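You operate a simulated robot arm through the tools that you are given. There is no shell and no other tool.

The job below is to be done with a simulated robot arm. You get a single attempt, and the scene is never put back.

TASK
Sort the cutlery on the worktop into the middle drawer's marked bays.
Fine: shut the drawer after. Where these are worked on the way, their far stop is far enough and under half their travel is too little: middle drawer.

The check looks at the end state, three seconds after you hand in, the way a careful person would. Anything else that was tipped, shoved, dropped, spilled or broken makes it a failure.

THE ROBOT
A 7-joint arm with a two-finger parallel gripper, fixed in place. Base frame: the origin is on the floor under the middle of its stand, x ahead of it, y to its left, z up. Readings come in mm, rad, newtons and seconds.
It reaches about 1147 mm from its shoulder. Its first joint turns from -2.897 to 2.897 rad. Payload 3.43 kg.
Tool frame: the origin (TCP) lies between the finger pads and is the grasp point; the fingertips stand 30 mm ahead of it; z points along the fingers, y is the line along which they close. Largest opening 94 mm; finger width 28, thickness 10; the body of the gripper, 50 by 96 mm, starts 55 mm behind the TCP.
Orientation is told as [roll, pitch, yaw] about the base's x, y, z axes, in that order, counted from this pose: with the fingers straight down and closing along the base's y, the tool's x points along the base's -x, its y along +y and its z along -z.

THE INTERFACE
- The arm moves only by the tool jog_arm. Its argument "motion" is a list of rows, each a list of 3 entries, a list of its own where there are three numbers: the opening, from 0 (shut) to 1 (fully open), then the shift along the base's x, y, z in units of 100 mm (1.0 is 100 mm), then the turn, a rotation vector about the base's x, y, z in units of 90 degrees (1.0 is 90 degrees). In form: [[fingers, [tx, ty, tz], [wx, wy, wz]], ...]. A call has 1 to 20 rows; each row is the pose to reach, as a shift and turn from the pose commanded when the call began. A call with a number of a shift or a turn outside -1 to 1 is refused whole. Each row takes 0.2 s and may step no farther than 50 mm and 0.15 rad from the row before; otherwise, or with a gripper value out of range, the whole call is refused. A pose out of reach is approached as far as the arm can. The call stops where the force on the tool passes 70 N (or 10 N more than at its start, if that is more) or the arm is blocked; 0.2 s more then pass. The fingers move at their own pace (about 45 mm/s each) and stop on an object; they squeeze with about 21 N. The grip force told is the motor's: it shows also when the fingers shut on nothing. Time passes only in rows, and 0.2 s behind the last, so rows that repeat a pose let the fingers close. The reply holds the time, the measured pose of the TCP, the force on the tool along the base axes, the opening and the grip force, in the units named above and with some noise, with the torque about the TCP (base axes, N m) and any sound that the robot's microphone picked up.
- Cameras (640 x 400 px; columns grow to the right, rows downward): "scene" is fixed at [399.3, -499.6, 1426.5]; the picture's right is [0.99, -0.13, 0.00], its down [-0.05, -0.38, -0.92] and it looks along [0.12, 0.91, -0.39] (base axes); focal length 314 px, centre (320, 200). "wrist" rides on the gripper at [76, 14, -102] in the tool frame; the picture's right is [-0.18, 0.98, 0.00], its down [-0.75, -0.14, -0.64] and it looks along [-0.63, -0.12, 0.77] (tool axes); focal length 243 px, centre (320, 200). There is no depth. A picture from a camera that has moved, and an enlarged one, comes with that camera's place and axes in the base frame and with its lens.
- grab_frame(camera): a new picture of that camera. No time passes.
- close_up(camera, box): a new picture of the part [left, top, right, bottom] of that camera's present view, enlarged. No time passes.
- finish_job(): hands the job in; it is judged then, once.

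Nothing tells you positions but the pictures and the camera data. Unless the task says otherwise, let go and move clear before handing in.

The tools are called after "Emit:" as name(argument=value, ...) on one line, values as JSON. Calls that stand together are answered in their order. jog_arm: Moves the arm, as the interface text tells. Its arguments: {"type":"object","properties":{"motion":{"type":"array","items":{"type":"array"}}},"required":["motion"]} The other tools are called the same way: grab_frame (camera) takes a picture; close_up (camera, box) takes an enlarged picture of a part of a camera's view; finish_job () hands the job in.

At the start:

```text
t: 0.0
eef_pos: [330.4, 531.7, 1134.8]
orientation: [-0.001, 0.001, 0.001]
ft_force: [0.2, -1.3, 0.2]
moment: [-0.02, 0.06, -0.03]
gripper_width: 93.9
gripper_force: 0.1
```

scene: 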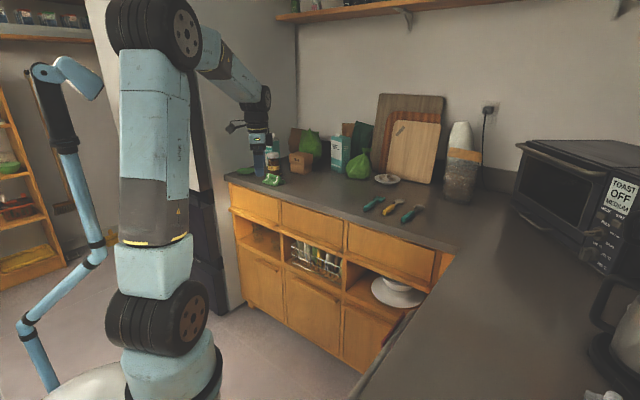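
wrist: 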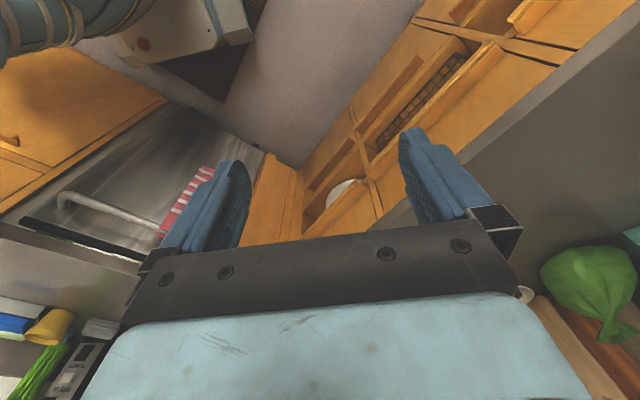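

I see a kitchen corner with a worktop, three cutlery pieces (teal, yellow, teal handles) near its front edge, and cabinets with three drawers below. I'll take enlarged views to locate the cutlery and the middle drawer.

Emit:
close_up(camera="scene", box=[340, 180, 450, 250])

Emit:
close_up(camera="scene", box=[220, 160, 470, 320])

Emit:
close_up(camera="scene", box=[220, 100, 380, 200])

```text
5.71 times, centred on (395, 215) of scene
camera zoom: at [399.3, -499.6, 1426.5], right [0.99, -0.13, 0.0], down [-0.05, -0.38, -0.92], along [0.12, 0.91, -0.39], focal length 1794 px, centre (-109, 114)
```

zoom: 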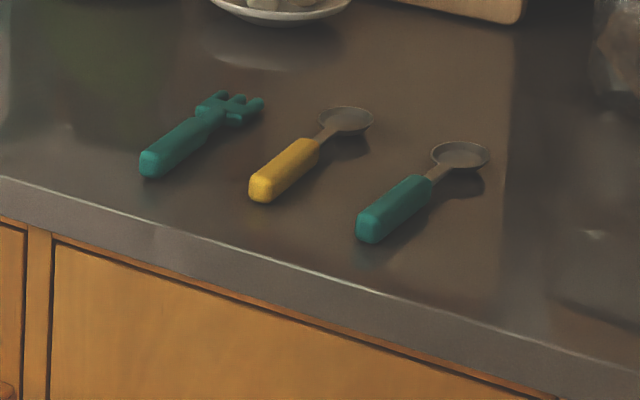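

```text
2.50 times, centred on (345, 240) of scene
camera zoom: at [399.3, -499.6, 1426.5], right [0.99, -0.13, 0.0], down [-0.05, -0.38, -0.92], along [0.12, 0.91, -0.39], focal length 785 px, centre (258, 100)
```

zoom: 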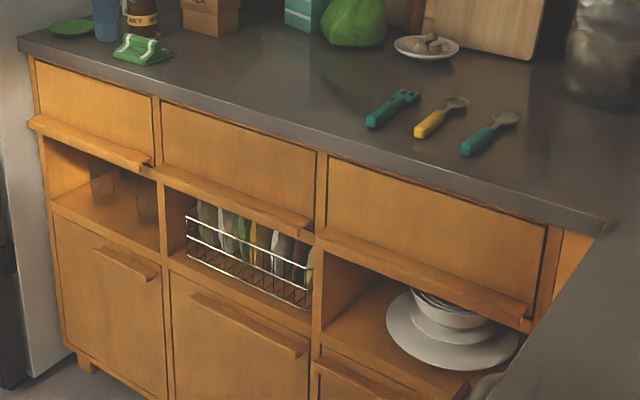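

```text
4.00 times, centred on (300, 150) of scene
camera zoom: at [399.3, -499.6, 1426.5], right [0.99, -0.13, 0.0], down [-0.05, -0.38, -0.92], along [0.12, 0.91, -0.39], focal length 1256 px, centre (400, 400)
```

zoom: 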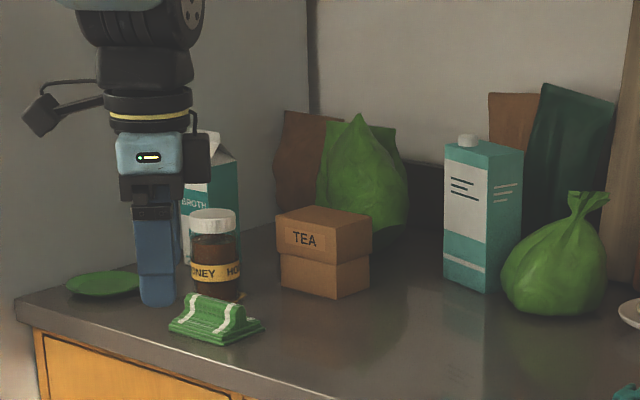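

I take the counter to run diagonally (about 45° to the base axes), with the worktop near z≈900 and the cutlery around x 720–970, y 480–700. I'll yaw the gripper 45° and carry the wrist camera toward the cutlery at a safe height.

Emit:
jog_arm(motion=[[1, [0.17, -0.03, 0.03], [0, 0, 0.0833]], [1, [0.33, -0.07, 0.06], [0, 0, 0.1667]], [1, [0.5, -0.1, 0.1], [0, 0, 0.25]], [1, [0.67, -0.13, 0.13], [0, 0, 0.3333]], [1, [0.83, -0.17, 0.17], [0, 0, 0.4167]], [1, [1.0, -0.2, 0.2], [0, 0, 0.5]]])

```text
t: 1.4
eef_pos: [431.1, 511.3, 1155.0]
orientation: [0.0, 0.0, 0.789]
ft_force: [-0.2, 0.8, 0.5]
moment: [-0.01, -0.03, 0.02]
gripper_width: 93.9
gripper_force: 0.1
```

The arm followed cleanly and the gripper is now yawed 45°. I'll continue toward a viewpoint over the cutlery.

Emit:
jog_arm(motion=[[1, [0.4, -0.1, 0], [0, 0, 0]], [1, [0.7, -0.2, 0], [0, 0, 0]], [1, [1.0, -0.3, 0], [0, 0, 0]]])

Emit:
jog_arm(motion=[[1, [0.4, -0.1, 0], [0, 0, 0]], [1, [0.7, -0.2, 0], [0, 0, 0]], [1, [1.0, -0.3, 0], [0, 0, 0]]])

Emit:
grab_frame(camera="wrist")

Emit:
grab_frame(camera="scene")

```text
t: 2.2
eef_pos: [530.1, 482.1, 1156.4]
orientation: [0.0, 0.0, 0.789]
ft_force: [-0.5, 0.9, 0.2]
moment: [-0.03, -0.05, 0.0]
gripper_width: 94.0
gripper_force: 0.1
```

```text
t: 3.0
eef_pos: [628.0, 452.1, 1155.1]
orientation: [0.0, -0.001, 0.787]
ft_force: [-0.6, 0.2, -0.3]
moment: [0.0, -0.05, 0.01]
gripper_width: 93.8
gripper_force: 0.1
```

```text
taken
camera wrist: at [563.7, 408.9, 1258.9], right [-0.57, 0.82, 0.0], down [0.63, 0.43, 0.64], along [0.53, 0.36, -0.77], focal length 243 px, centre (320, 200)
```

wrist: 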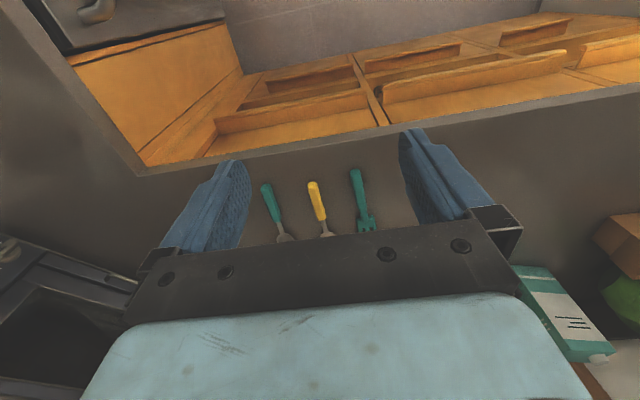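

```text
taken
```

scene: 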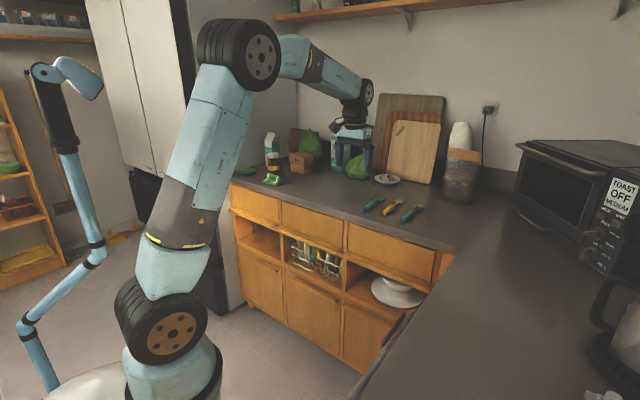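

The wrist camera shows the cutlery in order teal spoon, yellow spoon, teal fork, with handle ends toward the front edge and lying at about z≈915. I'll zoom in on the drawer lips and the cutlery before moving.

Emit:
close_up(camera="wrist", box=[200, 20, 640, 180])

Emit:
close_up(camera="wrist", box=[230, 150, 430, 250])

Emit:
close_up(camera="scene", box=[270, 190, 360, 290])

```text
1.45 times, centred on (420, 100) of wrist
camera zoom: at [563.7, 408.9, 1258.9], right [-0.57, 0.82, 0.0], down [0.63, 0.43, 0.64], along [0.53, 0.36, -0.77], focal length 353 px, centre (174, 346)
```

zoom: 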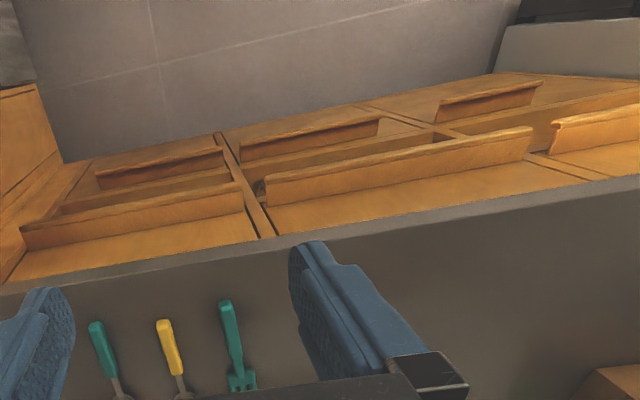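

```text
3.20 times, centred on (330, 200) of wrist
camera zoom: at [563.7, 408.9, 1258.9], right [-0.57, 0.82, 0.0], down [0.63, 0.43, 0.64], along [0.53, 0.36, -0.77], focal length 776 px, centre (288, 200)
```

zoom: 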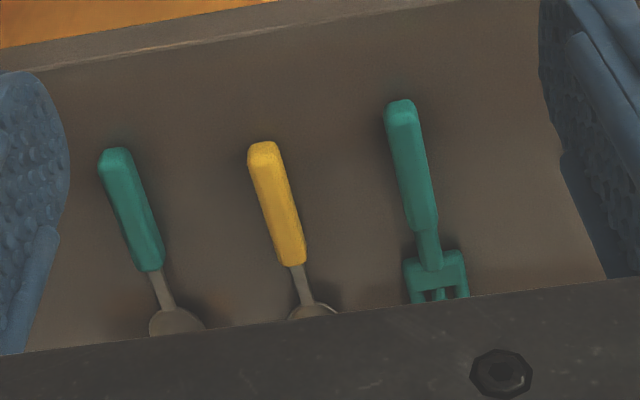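

```text
4.00 times, centred on (315, 240) of scene
camera zoom: at [399.3, -499.6, 1426.5], right [0.99, -0.13, 0.0], down [-0.05, -0.38, -0.92], along [0.12, 0.91, -0.39], focal length 1256 px, centre (340, 40)
```

zoom: 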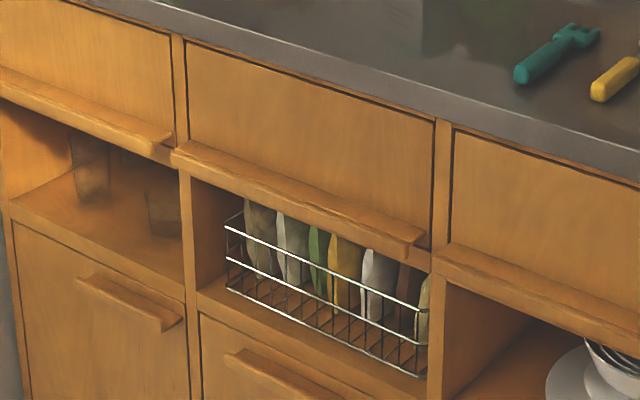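

The drawer's lip looks like a ledge running from about (374, 815) to (613, 585) at z≈740, along a 45° front, so the drawer pulls out along (-0.7, -0.7). I'll move in front of it at height, first yawing to -45° so the fingers can later close vertically on the ledge.

Emit:
jog_arm(motion=[[1, [-0.16, 0.15, 0], [0, 0, -0.0833]], [1, [-0.33, 0.31, 0], [0, 0, -0.1667]], [1, [-0.49, 0.46, 0], [0, 0, -0.25]], [1, [-0.66, 0.62, 0], [0, 0, -0.3333]], [1, [-0.82, 0.77, 0], [0, 0, -0.4167]], [1, [-0.985, 0.925, 0], [0, 0, -0.5]]])

Emit:
jog_arm(motion=[[1, [-0.16, 0.15, 0], [0, 0, -0.0833]], [1, [-0.33, 0.31, 0], [0, 0, -0.1667]], [1, [-0.49, 0.46, 0], [0, 0, -0.25]], [1, [-0.66, 0.62, 0], [0, 0, -0.3333]], [1, [-0.82, 0.77, 0], [0, 0, -0.4167]], [1, [-0.985, 0.925, 0], [0, 0, -0.5]]])

Emit:
grab_frame(camera="scene")

Emit:
grab_frame(camera="wrist")

```text
t: 4.4
eef_pos: [530.5, 545.2, 1155.3]
orientation: [0.0, 0.0, -0.001]
ft_force: [-0.2, -0.3, 0.5]
moment: [0.03, 0.05, -0.03]
gripper_width: 93.9
gripper_force: 0.1
```

```text
t: 5.8
eef_pos: [432.8, 636.3, 1154.2]
orientation: [0.001, 0.001, -0.786]
ft_force: [0.5, -0.4, 0.0]
moment: [0.03, 0.02, 0.0]
gripper_width: 93.9
gripper_force: 0.2
```

```text
taken
```

scene: 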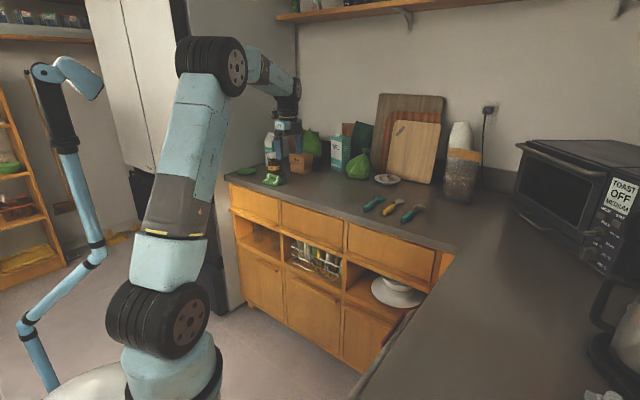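

```text
taken
camera wrist: at [387.8, 701.0, 1258.1], right [0.83, 0.56, 0.0], down [0.43, -0.63, 0.64], along [0.36, -0.53, -0.77], focal length 243 px, centre (320, 200)
```

wrist: 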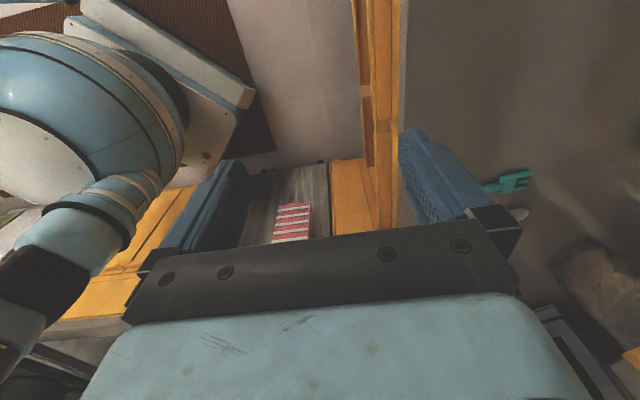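

The gripper is in front of the middle drawer at z≈1154 with fingers down, clear of the counter edge. Now I'll tilt it toward horizontal, pointing at the drawer fronts.

Emit:
jog_arm(motion=[[1, [0, 0, -0.1], [0.059, -0.059, 0]], [1, [0, 0, -0.2], [0.118, -0.118, 0]], [1, [0, 0, -0.3], [0.177, -0.177, 0]], [1, [0, 0, -0.4], [0.236, -0.236, 0]], [1, [0, 0, -0.5], [0.295, -0.295, 0]], [1, [0, 0, -0.6], [0.3535, -0.3535, 0]]])

Emit:
grab_frame(camera="scene")

```text
t: 7.2
eef_pos: [433.0, 635.4, 1095.8]
orientation: [0.787, -0.001, -0.784]
ft_force: [0.8, -0.4, -0.2]
moment: [-0.01, 0.02, 0.05]
gripper_width: 94.0
gripper_force: 0.0
```

```text
taken
```

scene: 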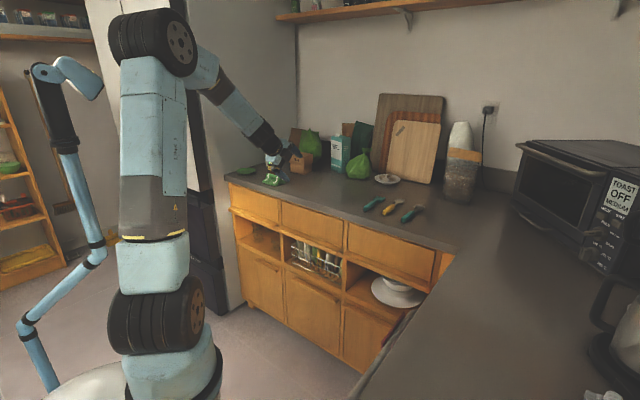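

The tilt is working well. I'll complete the second 45° so the gripper is horizontal, then check.

Emit:
jog_arm(motion=[[1, [0, 0, -0.1], [0.059, -0.059, 0]], [1, [0, 0, -0.2], [0.118, -0.118, 0]], [1, [0, 0, -0.3], [0.177, -0.177, 0]], [1, [0, 0, -0.4], [0.236, -0.236, 0]], [1, [0, 0, -0.5], [0.295, -0.295, 0]], [1, [0, 0, -0.6], [0.3535, -0.3535, 0]]])

Emit:
grab_frame(camera="scene")

Emit:
grab_frame(camera="wrist")

```text
t: 8.1
eef_pos: [595.8, 539.0, 1064.0]
orientation: [1.196, 0.021, -1.06]
ft_force: [1.6, 1.7, 0.0]
moment: [-0.02, -0.07, -0.04]
gripper_width: 94.1
gripper_force: 0.0
out of reach, approached as far as the arm can: row 1
stopped in row 4: the arm was blocked; the commanded pose is now the measured one
```

```text
taken
```

scene: 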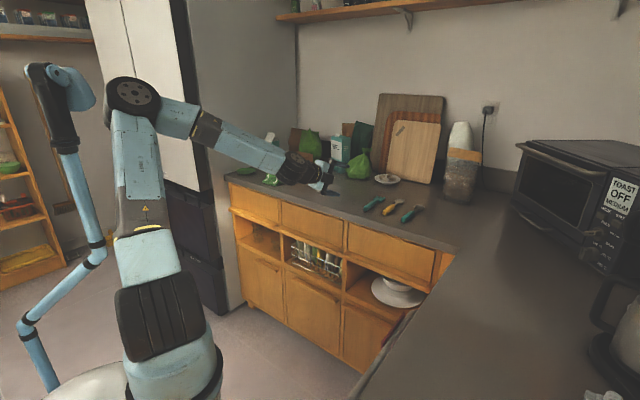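

```text
taken
camera wrist: at [478.6, 559.3, 1117.3], right [0.41, 0.0, 0.91], down [-0.2, -0.98, 0.09], along [0.89, -0.21, -0.4], focal length 243 px, centre (320, 200)
```

wrist: 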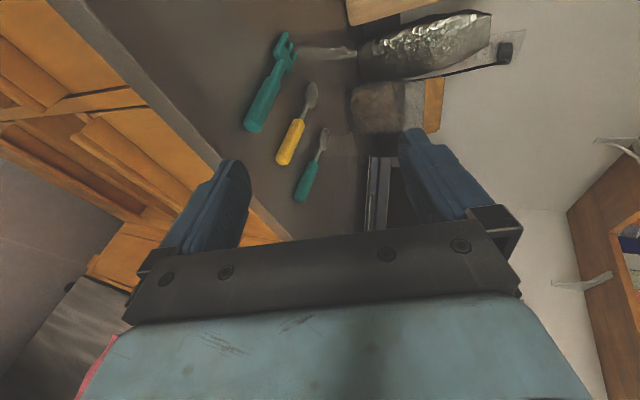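

The arm couldn't reach the fully horizontal tool there and swung to another posture at about (596, 539, 1064). Nothing seems touched. I'll check the surroundings and study the ledge's profile more closely.

Emit:
close_up(camera="scene", box=[355, 235, 395, 260])

Emit:
close_up(camera="scene", box=[295, 210, 385, 265])

Emit:
close_up(camera="scene", box=[220, 110, 420, 230])

Emit:
close_up(camera="wrist", box=[0, 0, 300, 300])

```text
16.00 times, centred on (375, 248) of scene
camera zoom: at [399.3, -499.6, 1426.5], right [0.99, -0.13, 0.0], down [-0.05, -0.38, -0.92], along [0.12, 0.91, -0.39], focal length 5024 px, centre (-560, -560)
```

zoom: 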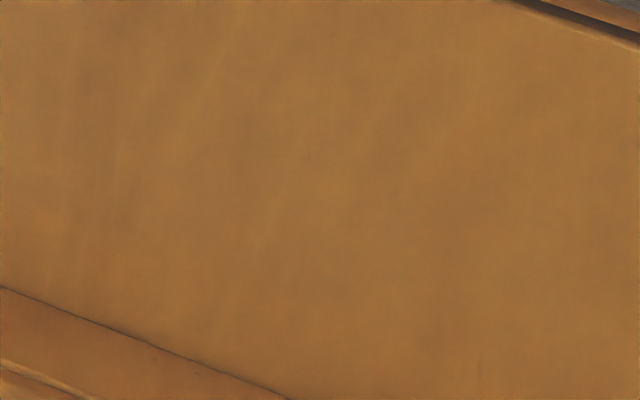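

```text
7.11 times, centred on (340, 238) of scene
camera zoom: at [399.3, -499.6, 1426.5], right [0.99, -0.13, 0.0], down [-0.05, -0.38, -0.92], along [0.12, 0.91, -0.39], focal length 2233 px, centre (178, -67)
```

zoom: 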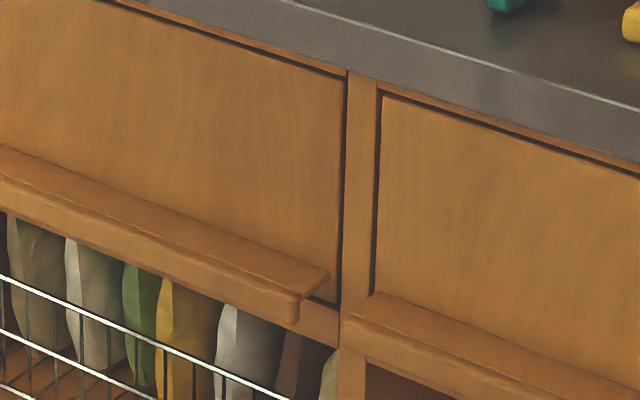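

```text
3.20 times, centred on (320, 170) of scene
camera zoom: at [399.3, -499.6, 1426.5], right [0.99, -0.13, 0.0], down [-0.05, -0.38, -0.92], along [0.12, 0.91, -0.39], focal length 1005 px, centre (320, 296)
```

zoom: 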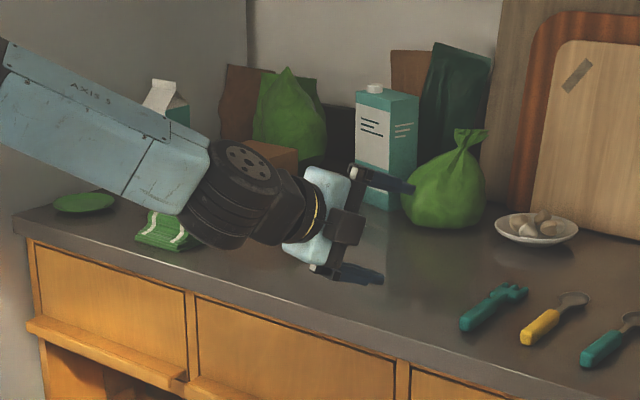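

```text
1.33 times, centred on (150, 150) of wrist
camera zoom: at [478.6, 559.3, 1117.3], right [0.41, 0.0, 0.91], down [-0.2, -0.98, 0.09], along [0.89, -0.21, -0.4], focal length 324 px, centre (547, 267)
```

zoom: 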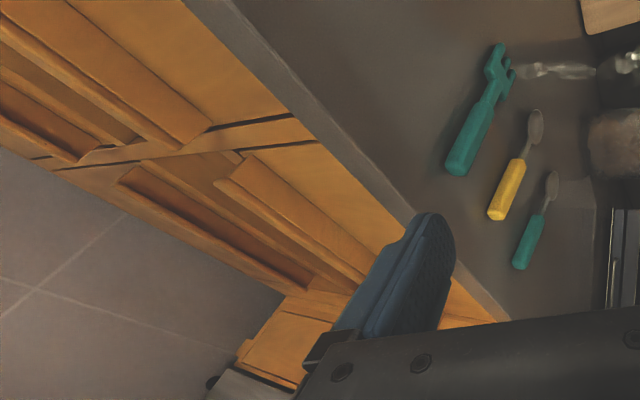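

The zoom shows the pull is an inverted-L ledge: a flat top plate with a front lip turned down. I'll go back to the reachable 45°-tilted tool first, retracing toward the earlier pose.

Emit:
jog_arm(motion=[[1, [-0.15, 0.09, 0.06], [-0.034, 0.041, 0.035]], [1, [-0.3, 0.18, 0.12], [-0.068, 0.082, 0.07]], [1, [-0.45, 0.27, 0.18], [-0.101, 0.122, 0.104]], [1, [-0.6, 0.36, 0.24], [-0.135, 0.163, 0.139]], [1, [-0.8, 0.48, 0.3], [-0.169, 0.204, 0.174]]])

Emit:
grab_frame(camera="scene")

```text
t: 9.3
eef_pos: [506.6, 593.0, 1095.0]
orientation: [0.785, 0.008, -0.77]
ft_force: [-0.2, 0.1, -1.3]
moment: [-0.02, -0.02, -0.01]
gripper_width: 94.0
gripper_force: 0.1
```

```text
taken
```

scene: 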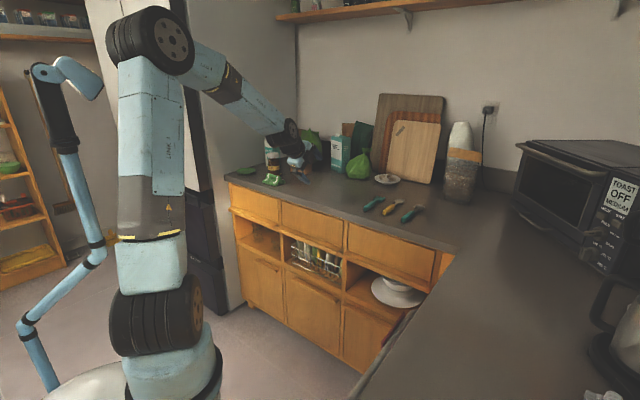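

The arm is back in a normal posture. I plan to press closed fingertips on the ledge's flat top with a 45° tilt and drag the drawer out, so I'll roll the tool 90° about its own axis, close the fingers and come down in front of the drawer.

Emit:
jog_arm(motion=[[0, [-0.08, 0.04, -0.08], [-0.0455, -0.0455, 0.0643]], [0, [-0.17, 0.08, -0.17], [-0.0909, -0.0909, 0.1285]], [0, [-0.25, 0.12, -0.25], [-0.1364, -0.1364, 0.1928]], [0, [-0.33, 0.16, -0.34], [-0.1818, -0.1818, 0.2571]], [0, [-0.42, 0.2, -0.42], [-0.2273, -0.2273, 0.3214]], [0, [-0.5, 0.23, -0.51], [-0.2727, -0.2727, 0.3856]], [0, [-0.58, 0.27, -0.6], [-0.3182, -0.3182, 0.4499]], [0, [-0.67, 0.31, -0.68], [-0.3636, -0.3636, 0.5142]], [0, [-0.75, 0.35, -0.77], [-0.4091, -0.4091, 0.5785]], [0, [-0.84, 0.39, -0.85], [-0.4545, -0.4545, 0.6427]], [0, [-0.92, 0.43, -0.94], [-0.5, -0.5, 0.7071]]])

Emit:
grab_frame(camera="scene")

Emit:
grab_frame(camera="wrist")

```text
t: 11.7
eef_pos: [423.1, 631.6, 1002.6]
orientation: [-0.005, -0.776, 0.784]
ft_force: [0.0, 0.2, 0.6]
moment: [0.0, 0.01, -0.03]
gripper_width: 0.0
gripper_force: 21.1
```

```text
taken
```

scene: 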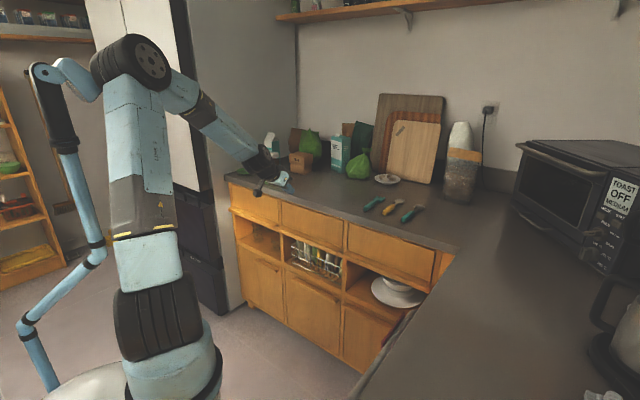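

```text
taken
camera wrist: at [321.0, 552.7, 1022.8], right [-0.6, 0.79, 0.12], down [0.16, -0.03, 0.99], along [0.79, 0.61, -0.11], focal length 243 px, centre (320, 200)
```

wrist: 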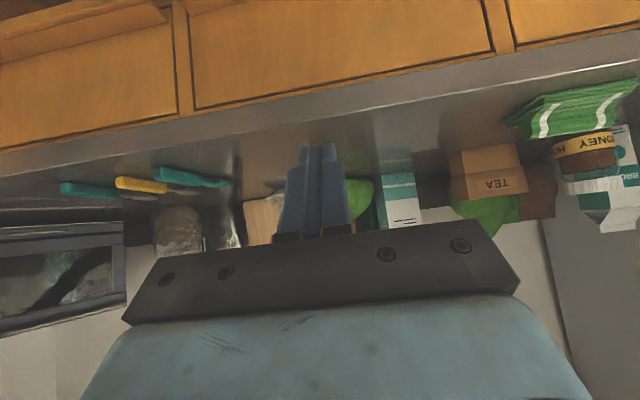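

The wrist camera (picture upside down) gives the middle drawer panel as s≈-326…17 along the front, its top at z≈868 and the worktop at z≈906. I'll lower the tool in front of the drawer to see the ledge directly.

Emit:
jog_arm(motion=[[0, [0, 0, -0.3], [0, 0, 0]], [0, [0, 0, -0.6], [0, 0, 0]], [0, [0, 0, -0.9], [0, 0, 0]]])

Emit:
jog_arm(motion=[[0, [0, 0, -0.3], [0, 0, 0]], [0, [0, 0, -0.6], [0, 0, 0]], [0, [0, 0, -0.9], [0, 0, 0]]])

Emit:
grab_frame(camera="wrist")

Emit:
grab_frame(camera="scene")

```text
t: 12.5
eef_pos: [414.1, 633.2, 914.3]
orientation: [0.0, -0.774, 0.79]
ft_force: [0.4, -0.8, 0.3]
moment: [0.02, 0.01, 0.01]
gripper_width: 0.0
gripper_force: 20.8
```

```text
t: 13.3
eef_pos: [415.3, 635.3, 822.0]
orientation: [-0.007, -0.773, 0.793]
ft_force: [-0.6, -0.4, 0.3]
moment: [0.02, 0.0, -0.03]
gripper_width: 0.1
gripper_force: 20.5
```

```text
taken
camera wrist: at [314.9, 555.7, 841.9], right [-0.6, 0.79, 0.12], down [0.16, -0.03, 0.99], along [0.78, 0.62, -0.11], focal length 243 px, centre (320, 200)
```

wrist: 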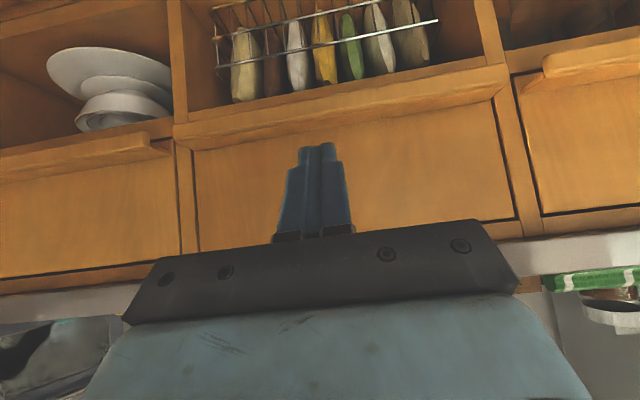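

```text
taken
```

scene: 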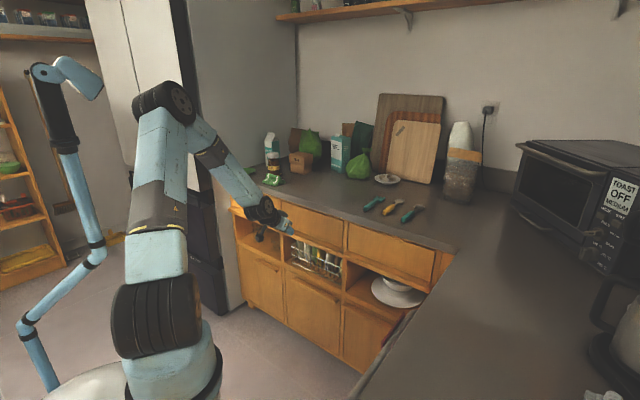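

Now the ledge is directly in the wrist view (upside down), with the rack above it in the picture. I'll zoom in on its profile and ends.

Emit:
close_up(camera="wrist", box=[80, 60, 340, 220])

Emit:
close_up(camera="wrist", box=[340, 30, 600, 190])

```text
2.46 times, centred on (210, 140) of wrist
camera zoom: at [314.9, 555.7, 841.9], right [-0.6, 0.79, 0.12], down [0.16, -0.03, 0.99], along [0.78, 0.62, -0.11], focal length 597 px, centre (591, 348)
```

zoom: 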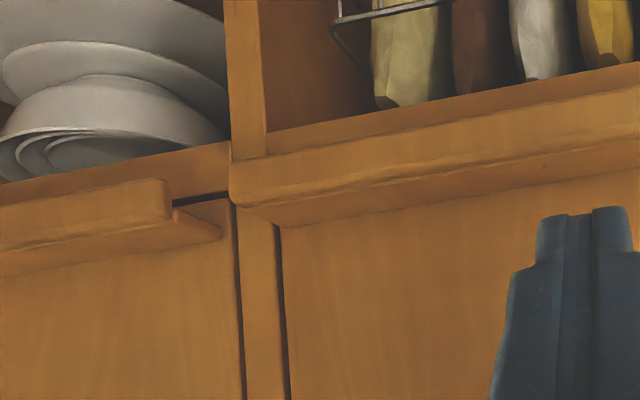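

```text
2.46 times, centred on (470, 110) of wrist
camera zoom: at [314.9, 555.7, 841.9], right [-0.6, 0.79, 0.12], down [0.16, -0.03, 0.99], along [0.78, 0.62, -0.11], focal length 597 px, centre (-49, 422)
```

zoom: 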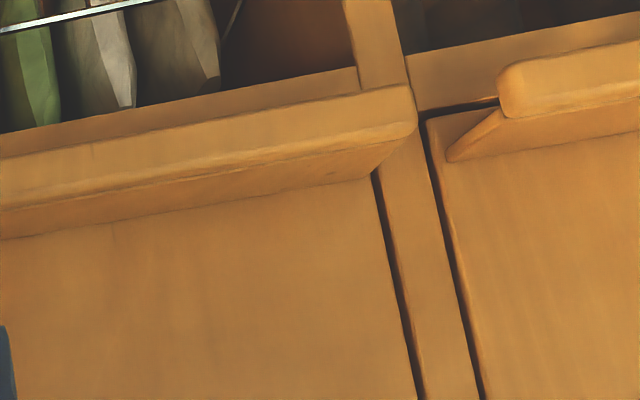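

I take the ledge's top plate at z≈739 spanning n≈843–872 (its lip about 21 mm tall), with the panel behind it. I'll advance the closed fingertips above the plate, staying about 20 mm over it.

Emit:
jog_arm(motion=[[0, [0.2, 0.2, -0.1], [0, 0, 0]], [0, [0.4, 0.4, -0.2], [0, 0, 0]], [0, [0.55, 0.55, -0.27], [0, 0, 0]], [0, [0.65, 0.65, -0.3], [0, 0, 0]], [0, [0.65, 0.65, -0.3], [0, 0, 0]]])

Emit:
grab_frame(camera="wrist")

Emit:
close_up(camera="scene", box=[230, 170, 370, 270])

```text
t: 14.5
eef_pos: [481.0, 700.8, 790.9]
orientation: [-0.007, -0.772, 0.792]
ft_force: [0.1, 0.9, 0.9]
moment: [0.04, -0.02, 0.01]
gripper_width: 0.0
gripper_force: 20.2
```

```text
taken
camera wrist: at [380.5, 621.0, 811.1], right [-0.6, 0.79, 0.12], down [0.16, -0.03, 0.99], along [0.78, 0.62, -0.11], focal length 243 px, centre (320, 200)
```

wrist: 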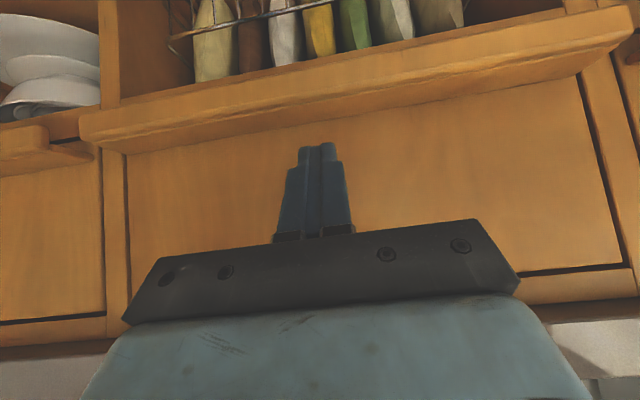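

```text
4.00 times, centred on (300, 220) of scene
camera zoom: at [399.3, -499.6, 1426.5], right [0.99, -0.13, 0.0], down [-0.05, -0.38, -0.92], along [0.12, 0.91, -0.39], focal length 1256 px, centre (400, 120)
```

zoom: 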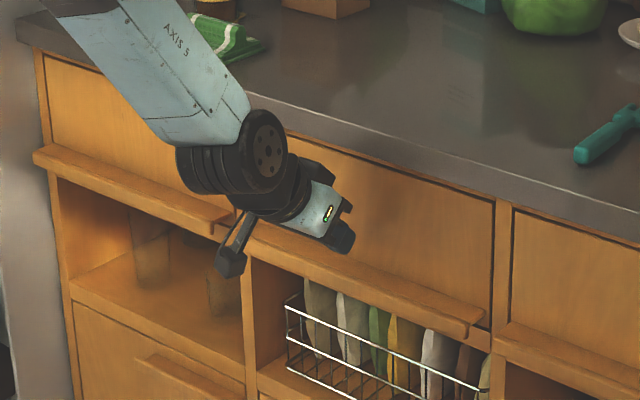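

The fingertips are above the plate with no contact yet. I'll creep down in small steps until they touch the plate.

Emit:
jog_arm(motion=[[0, [0.02, 0.02, -0.06], [0, 0, 0]], [0, [0.02, 0.02, -0.12], [0, 0, 0]], [0, [0.02, 0.02, -0.15], [0, 0, 0]]])

Emit:
jog_arm(motion=[[0, [0, 0, -0.03], [0, 0, 0]], [0, [0, 0, -0.06], [0, 0, 0]]])

```text
t: 15.3
eef_pos: [482.1, 700.8, 775.6]
orientation: [-0.005, -0.774, 0.793]
ft_force: [0.6, 0.2, -0.1]
moment: [0.02, -0.02, 0.03]
gripper_width: 0.0
gripper_force: 21.1
```

```text
t: 15.9
eef_pos: [482.0, 701.1, 768.6]
orientation: [-0.006, -0.77, 0.793]
ft_force: [0.0, -0.3, -0.7]
moment: [0.04, -0.04, 0.03]
gripper_width: 0.0
gripper_force: 20.6
```

No contact at TCP z≈769 yet, so the plate is slightly lower or the tips are rounded. I'll continue down gently.

Emit:
jog_arm(motion=[[0, [0, 0, -0.02], [0, 0, 0]], [0, [0, 0, -0.04], [0, 0, 0]]])

Emit:
close_up(camera="wrist", box=[200, 60, 440, 210])

```text
t: 16.5
eef_pos: [482.4, 700.4, 765.2]
orientation: [-0.007, -0.773, 0.793]
ft_force: [1.1, 0.5, -0.2]
moment: [0.02, -0.02, 0.01]
gripper_width: 0.0
gripper_force: 21.4
```

```text
2.67 times, centred on (320, 135) of wrist
camera zoom: at [381.9, 621.7, 786.8], right [-0.6, 0.79, 0.12], down [0.16, -0.03, 0.99], along [0.78, 0.62, -0.11], focal length 647 px, centre (320, 373)
```

zoom: 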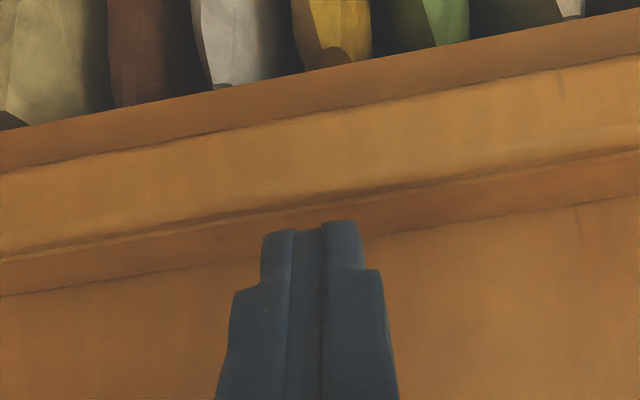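

The tips are visually over the plate. I'll keep creeping down until I feel the contact force.

Emit:
jog_arm(motion=[[0, [0, 0, -0.02], [0, 0, 0]], [0, [0, 0, -0.03], [0, 0, 0]]])

Emit:
jog_arm(motion=[[0, [0, 0, -0.02], [0, 0, 0]], [0, [0, 0, -0.03], [0, 0, 0]]])

```text
t: 17.1
eef_pos: [482.1, 700.0, 763.1]
orientation: [-0.006, -0.773, 0.793]
ft_force: [-0.5, 0.3, -0.4]
moment: [0.02, 0.01, -0.02]
gripper_width: 0.1
gripper_force: 21.3
```

```text
t: 17.7
eef_pos: [482.1, 702.5, 761.9]
orientation: [-0.006, -0.775, 0.792]
ft_force: [-6.6, -11.2, 16.7]
moment: [-0.28, -0.05, 0.16]
gripper_width: 0.0
gripper_force: 21.4
```

I have contact: about 17 N up from the plate and 13 N outward from the panel, with TCP z≈762. I'll back off slightly from the panel and press a bit more firmly on the plate.

Emit:
jog_arm(motion=[[0, [-0.02, -0.02, -0.02], [0, 0, 0]], [0, [-0.03, -0.03, -0.04], [0, 0, 0]]])

```text
t: 18.3
eef_pos: [478.6, 699.6, 757.7]
orientation: [-0.006, -0.779, 0.791]
ft_force: [-2.6, -9.5, 35.2]
moment: [0.2, -0.21, -0.05]
gripper_width: 0.0
gripper_force: 20.6
```

The push-back leans outward, so the tips may sit on the rounded outer edge of the plate. I'll lift, find the panel by moving forward, and then press nearer to it.

Emit:
jog_arm(motion=[[0, [0, 0, 0.07], [0, 0, 0]], [0, [0, 0, 0.14], [0, 0, 0]], [0, [0.03, 0.03, 0.14], [0, 0, 0]], [0, [0.05, 0.05, 0.14], [0, 0, 0]]])

Emit:
jog_arm(motion=[[0, [0.02, 0.02, 0], [0, 0, 0]], [0, [0.04, 0.04, 0], [0, 0, 0]]])

```text
t: 19.3
eef_pos: [483.2, 703.1, 768.5]
orientation: [-0.006, -0.771, 0.792]
ft_force: [-0.4, 0.8, 0.1]
moment: [-0.02, 0.02, 0.01]
gripper_width: 0.0
gripper_force: 21.3
```

```text
t: 19.9
eef_pos: [486.5, 707.8, 769.6]
orientation: [-0.006, -0.773, 0.791]
ft_force: [-0.2, -0.6, 0.1]
moment: [0.03, 0.0, -0.01]
gripper_width: 0.0
gripper_force: 20.9
```

No panel contact at n≈844 yet. I'll continue forward in small steps.

Emit:
jog_arm(motion=[[0, [0.02, 0.02, 0], [0, 0, 0]], [0, [0.04, 0.04, 0], [0, 0, 0]]])

Emit:
jog_arm(motion=[[0, [0.02, 0.02, 0], [0, 0, 0]], [0, [0.04, 0.04, 0], [0, 0, 0]]])

```text
t: 20.5
eef_pos: [490.8, 712.7, 770.3]
orientation: [-0.005, -0.771, 0.792]
ft_force: [-0.4, 0.1, -0.6]
moment: [0.01, -0.02, -0.01]
gripper_width: 0.2
gripper_force: 21.2
```

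```text
t: 21.1
eef_pos: [495.1, 714.9, 769.8]
orientation: [-0.005, -0.773, 0.791]
ft_force: [-0.5, 0.0, 0.6]
moment: [-0.02, 0.02, -0.01]
gripper_width: 0.0
gripper_force: 21.1
```

Still no panel contact at n≈856, so the ledge sits a bit deeper than I estimated. Let me check the view.

Emit:
close_up(camera="wrist", box=[200, 60, 440, 210])

Emit:
close_up(camera="scene", box=[260, 190, 350, 250])

```text
2.67 times, centred on (320, 135) of wrist
camera zoom: at [395.3, 636.3, 790.9], right [-0.6, 0.79, 0.12], down [0.16, -0.03, 0.99], along [0.78, 0.62, -0.11], focal length 647 px, centre (320, 373)
```

zoom: 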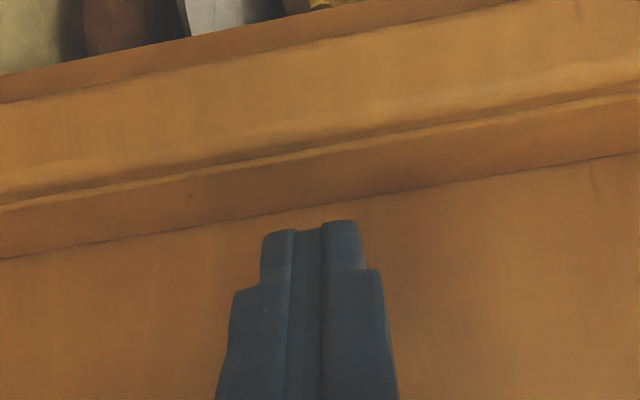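

```text
6.67 times, centred on (305, 220) of scene
camera zoom: at [399.3, -499.6, 1426.5], right [0.99, -0.13, 0.0], down [-0.05, -0.38, -0.92], along [0.12, 0.91, -0.39], focal length 2093 px, centre (420, 67)
```

zoom: 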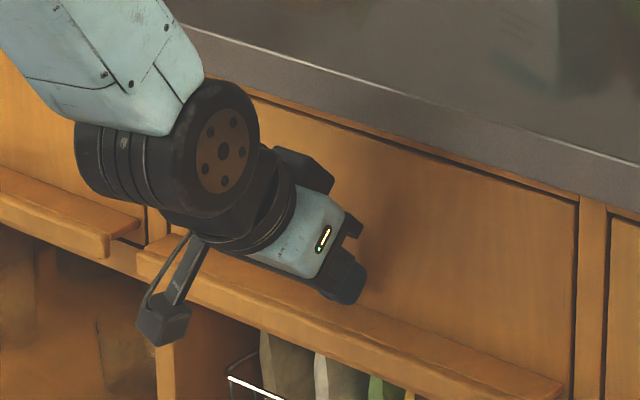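

The tips are now near the panel just above the plate. I'll do a couple more millimetres forward, then press down.

Emit:
jog_arm(motion=[[0, [0.02, 0.02, 0], [0, 0, 0]], [0, [0.04, 0.04, 0], [0, 0, 0]]])

```text
t: 21.7
eef_pos: [495.3, 716.8, 770.4]
orientation: [-0.008, -0.769, 0.791]
ft_force: [-39.3, -51.0, 17.2]
moment: [0.28, 0.6, -0.24]
gripper_width: 0.0
gripper_force: 21.6
```

Panel contact found at TCP n≈857. I'll back off about 6 mm from it and press down onto the plate.

Emit:
jog_arm(motion=[[0, [-0.04, -0.04, 0], [0, 0, 0]], [0, [-0.04, -0.04, -0.04], [0, 0, 0]], [0, [-0.04, -0.04, -0.07], [0, 0, 0]]])

```text
t: 22.5
eef_pos: [495.8, 715.4, 765.0]
orientation: [-0.005, -0.777, 0.79]
ft_force: [-19.6, -18.6, 29.9]
moment: [0.53, -0.53, 0.01]
gripper_width: 0.0
gripper_force: 20.6
```

Plate contact gives about 30 N down. Now I'll drag outward about 20 mm while keeping that pressure, and see whether the drawer follows.

Emit:
jog_arm(motion=[[0, [-0.03, -0.03, -0.005], [0, 0, 0]], [0, [-0.06, -0.06, -0.01], [0, 0, 0]], [0, [-0.09, -0.09, -0.01], [0, 0, 0]], [0, [-0.12, -0.12, -0.01], [0, 0, 0]], [0, [-0.15, -0.15, -0.01], [0, 0, 0]]])

Emit:
grab_frame(camera="wrist")

Emit:
close_up(camera="scene", box=[260, 190, 350, 250])

```text
t: 23.7
eef_pos: [480.1, 701.6, 762.7]
orientation: [-0.005, -0.775, 0.791]
ft_force: [3.2, 0.5, 11.0]
moment: [0.09, -0.16, -0.01]
gripper_width: 0.0
gripper_force: 20.5
```

```text
taken
camera wrist: at [380.9, 621.1, 782.9], right [-0.6, 0.79, 0.12], down [0.16, -0.03, 0.99], along [0.78, 0.62, -0.11], focal length 243 px, centre (320, 200)
```

wrist: 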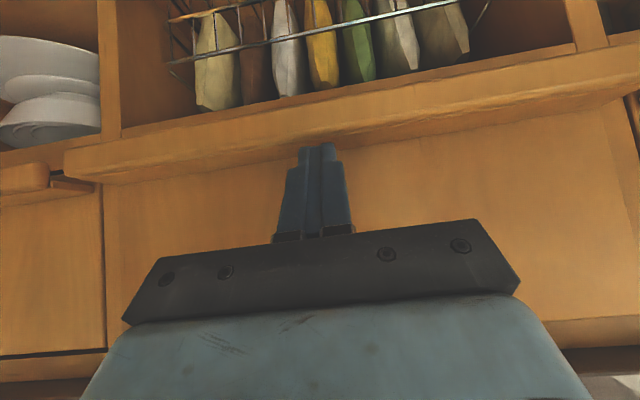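

```text
6.67 times, centred on (305, 220) of scene
camera zoom: at [399.3, -499.6, 1426.5], right [0.99, -0.13, 0.0], down [-0.05, -0.38, -0.92], along [0.12, 0.91, -0.39], focal length 2093 px, centre (420, 67)
```

zoom: 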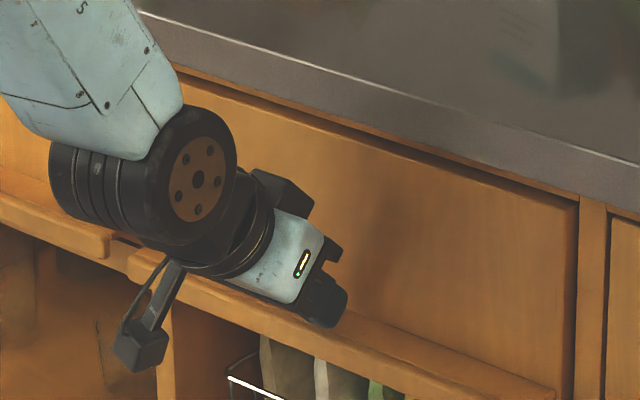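

The drawer has followed: it is out by roughly 15 mm with very little resistance. I'll keep dragging with a light press.

Emit:
jog_arm(motion=[[0, [-0.04, -0.04, -0.005], [0, 0, 0]], [0, [-0.08, -0.08, -0.005], [0, 0, 0]], [0, [-0.12, -0.12, -0.01], [0, 0, 0]], [0, [-0.16, -0.16, -0.01], [0, 0, 0]], [0, [-0.2, -0.2, -0.01], [0, 0, 0]], [0, [-0.24, -0.24, -0.01], [0, 0, 0]], [0, [-0.28, -0.28, -0.01], [0, 0, 0]]])

Emit:
grab_frame(camera="wrist")

Emit:
close_up(camera="scene", box=[230, 180, 370, 270])

```text
t: 25.3
eef_pos: [452.6, 671.7, 762.6]
orientation: [-0.006, -0.775, 0.793]
ft_force: [2.9, 0.1, 33.9]
moment: [0.23, -0.31, -0.3]
gripper_width: 0.1
gripper_force: 21.2
```

```text
taken
camera wrist: at [352.3, 592.5, 782.8], right [-0.6, 0.79, 0.12], down [0.16, -0.03, 0.99], along [0.78, 0.62, -0.11], focal length 243 px, centre (320, 200)
```

wrist: 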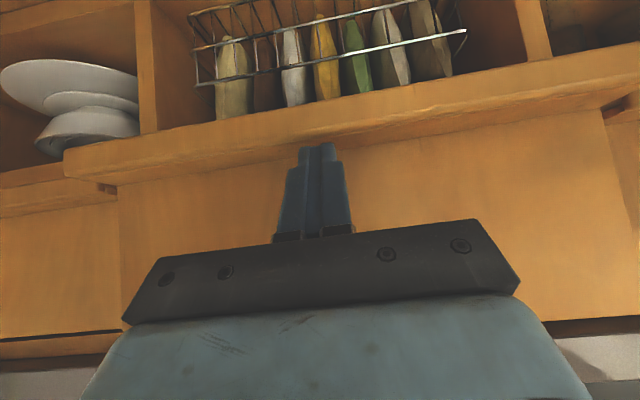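

```text
4.44 times, centred on (300, 225) of scene
camera zoom: at [399.3, -499.6, 1426.5], right [0.99, -0.13, 0.0], down [-0.05, -0.38, -0.92], along [0.12, 0.91, -0.39], focal length 1396 px, centre (409, 89)
```

zoom: 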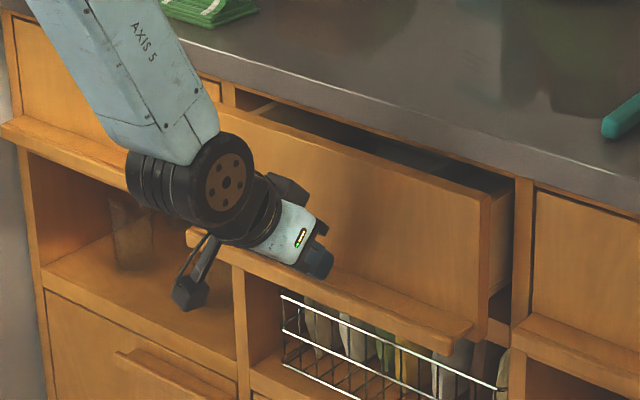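

The drawer is following nicely, about 55 mm out. I'll continue pulling in the same way.

Emit:
jog_arm(motion=[[0, [-0.06, -0.06, 0], [0, 0, 0]], [0, [-0.12, -0.12, 0], [0, 0, 0]], [0, [-0.18, -0.18, 0], [0, 0, 0]], [0, [-0.24, -0.24, 0], [0, 0, 0]], [0, [-0.3, -0.3, 0], [0, 0, 0]], [0, [-0.36, -0.36, 0], [0, 0, 0]], [0, [-0.42, -0.42, 0], [0, 0, 0]], [0, [-0.48, -0.48, 0], [0, 0, 0]], [0, [-0.54, -0.54, 0], [0, 0, 0]], [0, [-0.6, -0.6, 0], [0, 0, 0]]])

Emit:
grab_frame(camera="wrist")

Emit:
grab_frame(camera="scene")

```text
t: 27.5
eef_pos: [391.7, 611.0, 762.2]
orientation: [-0.004, -0.775, 0.791]
ft_force: [1.3, -1.9, 53.6]
moment: [0.33, -0.43, 0.5]
gripper_width: 0.0
gripper_force: 21.7
```

```text
taken
camera wrist: at [291.4, 531.6, 782.7], right [-0.6, 0.79, 0.12], down [0.16, -0.03, 0.99], along [0.78, 0.62, -0.11], focal length 243 px, centre (320, 200)
```

wrist: 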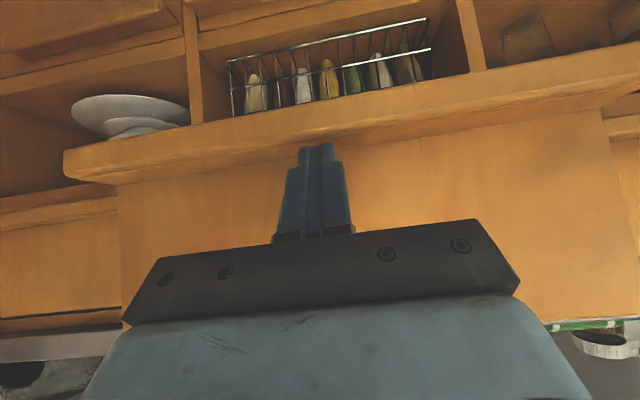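

```text
taken
```

scene: 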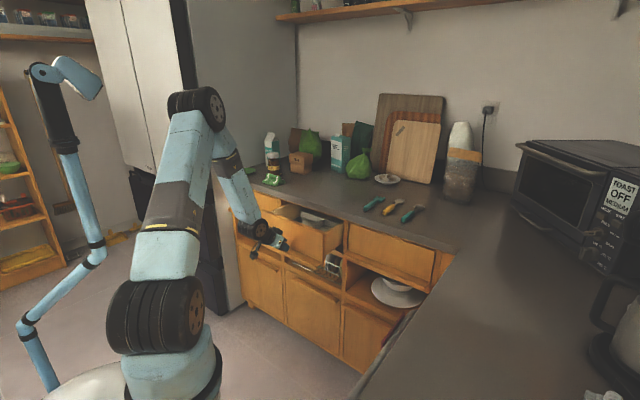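

The drawer is out about 145 mm. I'll look inside it before going further.

Emit:
close_up(camera="scene", box=[230, 180, 370, 280])

```text
4.00 times, centred on (300, 230) of scene
camera zoom: at [399.3, -499.6, 1426.5], right [0.99, -0.13, 0.0], down [-0.05, -0.38, -0.92], along [0.12, 0.91, -0.39], focal length 1256 px, centre (400, 80)
```

zoom: 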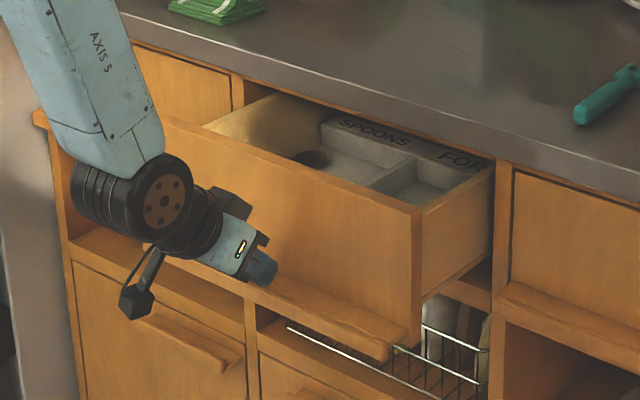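

I can see an insert with bays labelled "SPOONS" and "FOR…". I'll pull further out, easing the press slightly since it rose to 54 N.

Emit:
jog_arm(motion=[[0, [-0.06, -0.06, 0.01], [0, 0, 0]], [0, [-0.12, -0.12, 0.015], [0, 0, 0]], [0, [-0.18, -0.18, 0.015], [0, 0, 0]], [0, [-0.24, -0.24, 0.015], [0, 0, 0]], [0, [-0.3, -0.3, 0.015], [0, 0, 0]]])

Emit:
close_up(camera="scene", box=[230, 180, 370, 280])

```text
t: 28.7
eef_pos: [360.8, 580.8, 762.0]
orientation: [-0.007, -0.77, 0.794]
ft_force: [0.5, -1.1, 23.0]
moment: [0.13, -0.15, -0.2]
gripper_width: 0.3
gripper_force: 20.6
```

```text
4.00 times, centred on (300, 230) of scene
camera zoom: at [399.3, -499.6, 1426.5], right [0.99, -0.13, 0.0], down [-0.05, -0.38, -0.92], along [0.12, 0.91, -0.39], focal length 1256 px, centre (400, 80)
```

zoom: 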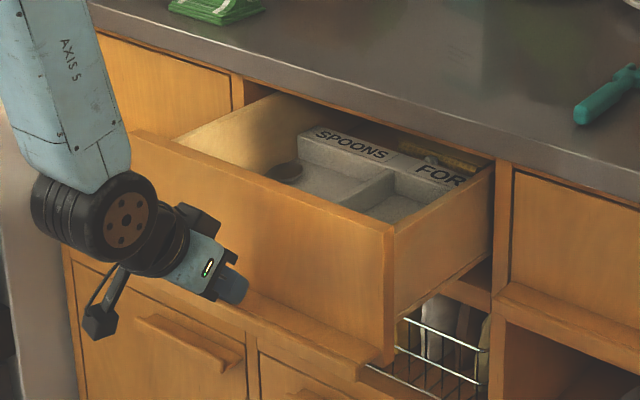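

The drawer is about 190 mm out and still moving easily. I'll continue toward its far stop.

Emit:
jog_arm(motion=[[0, [-0.06, -0.06, 0], [0, 0, 0]], [0, [-0.12, -0.12, 0], [0, 0, 0]], [0, [-0.18, -0.18, 0], [0, 0, 0]], [0, [-0.24, -0.24, 0], [0, 0, 0]], [0, [-0.3, -0.3, 0], [0, 0, 0]]])

Emit:
close_up(camera="scene", box=[230, 180, 370, 280])

```text
t: 29.9
eef_pos: [332.1, 550.9, 761.9]
orientation: [-0.005, -0.774, 0.793]
ft_force: [-1.7, 3.8, 16.7]
moment: [0.23, -0.07, 0.02]
gripper_width: 0.0
gripper_force: 21.2
```

```text
4.00 times, centred on (300, 230) of scene
camera zoom: at [399.3, -499.6, 1426.5], right [0.99, -0.13, 0.0], down [-0.05, -0.38, -0.92], along [0.12, 0.91, -0.39], focal length 1256 px, centre (400, 80)
```

zoom: 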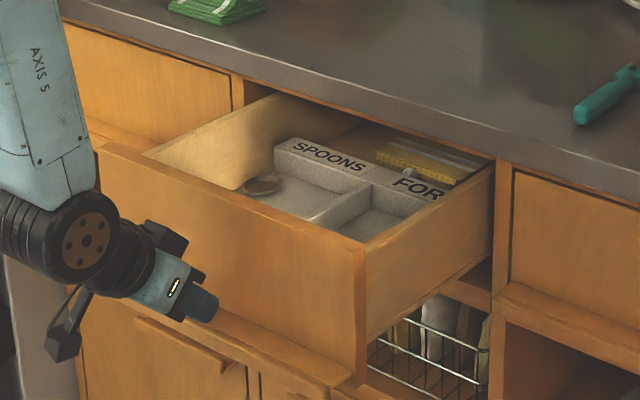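

About 230 mm out now, with more of the bays visible. I'll continue pulling.

Emit:
jog_arm(motion=[[0, [-0.06, -0.06, 0], [0, 0, 0]], [0, [-0.12, -0.12, 0], [0, 0, 0]], [0, [-0.18, -0.18, 0], [0, 0, 0]], [0, [-0.24, -0.24, 0], [0, 0, 0]], [0, [-0.3, -0.3, 0], [0, 0, 0]]])

Emit:
grab_frame(camera="scene")

Emit:
close_up(camera="scene", box=[230, 180, 370, 280])

```text
t: 31.1
eef_pos: [301.9, 521.4, 762.4]
orientation: [-0.006, -0.775, 0.792]
ft_force: [-0.8, 0.8, 27.0]
moment: [0.23, -0.21, -0.24]
gripper_width: 0.0
gripper_force: 20.6
```

```text
taken
```

scene: 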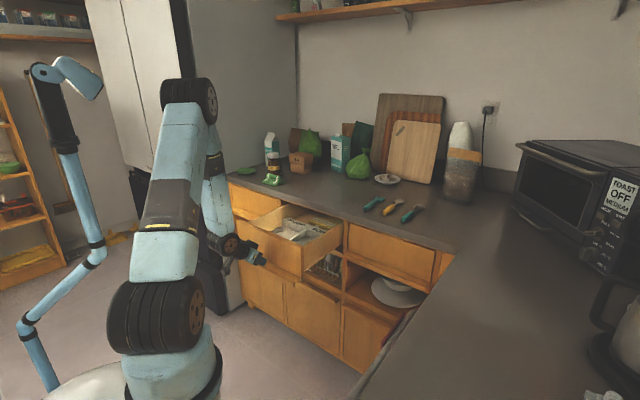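

```text
4.00 times, centred on (300, 230) of scene
camera zoom: at [399.3, -499.6, 1426.5], right [0.99, -0.13, 0.0], down [-0.05, -0.38, -0.92], along [0.12, 0.91, -0.39], focal length 1256 px, centre (400, 80)
```

zoom: 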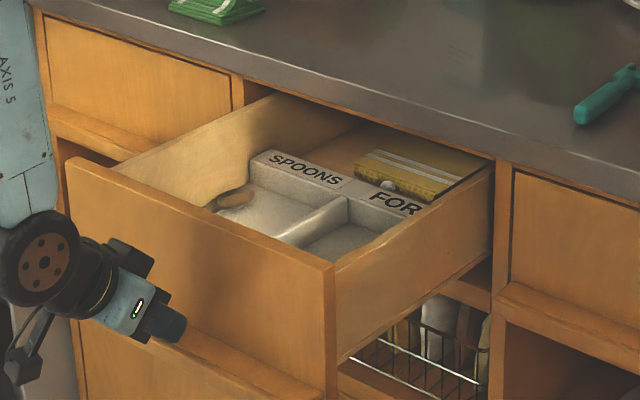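

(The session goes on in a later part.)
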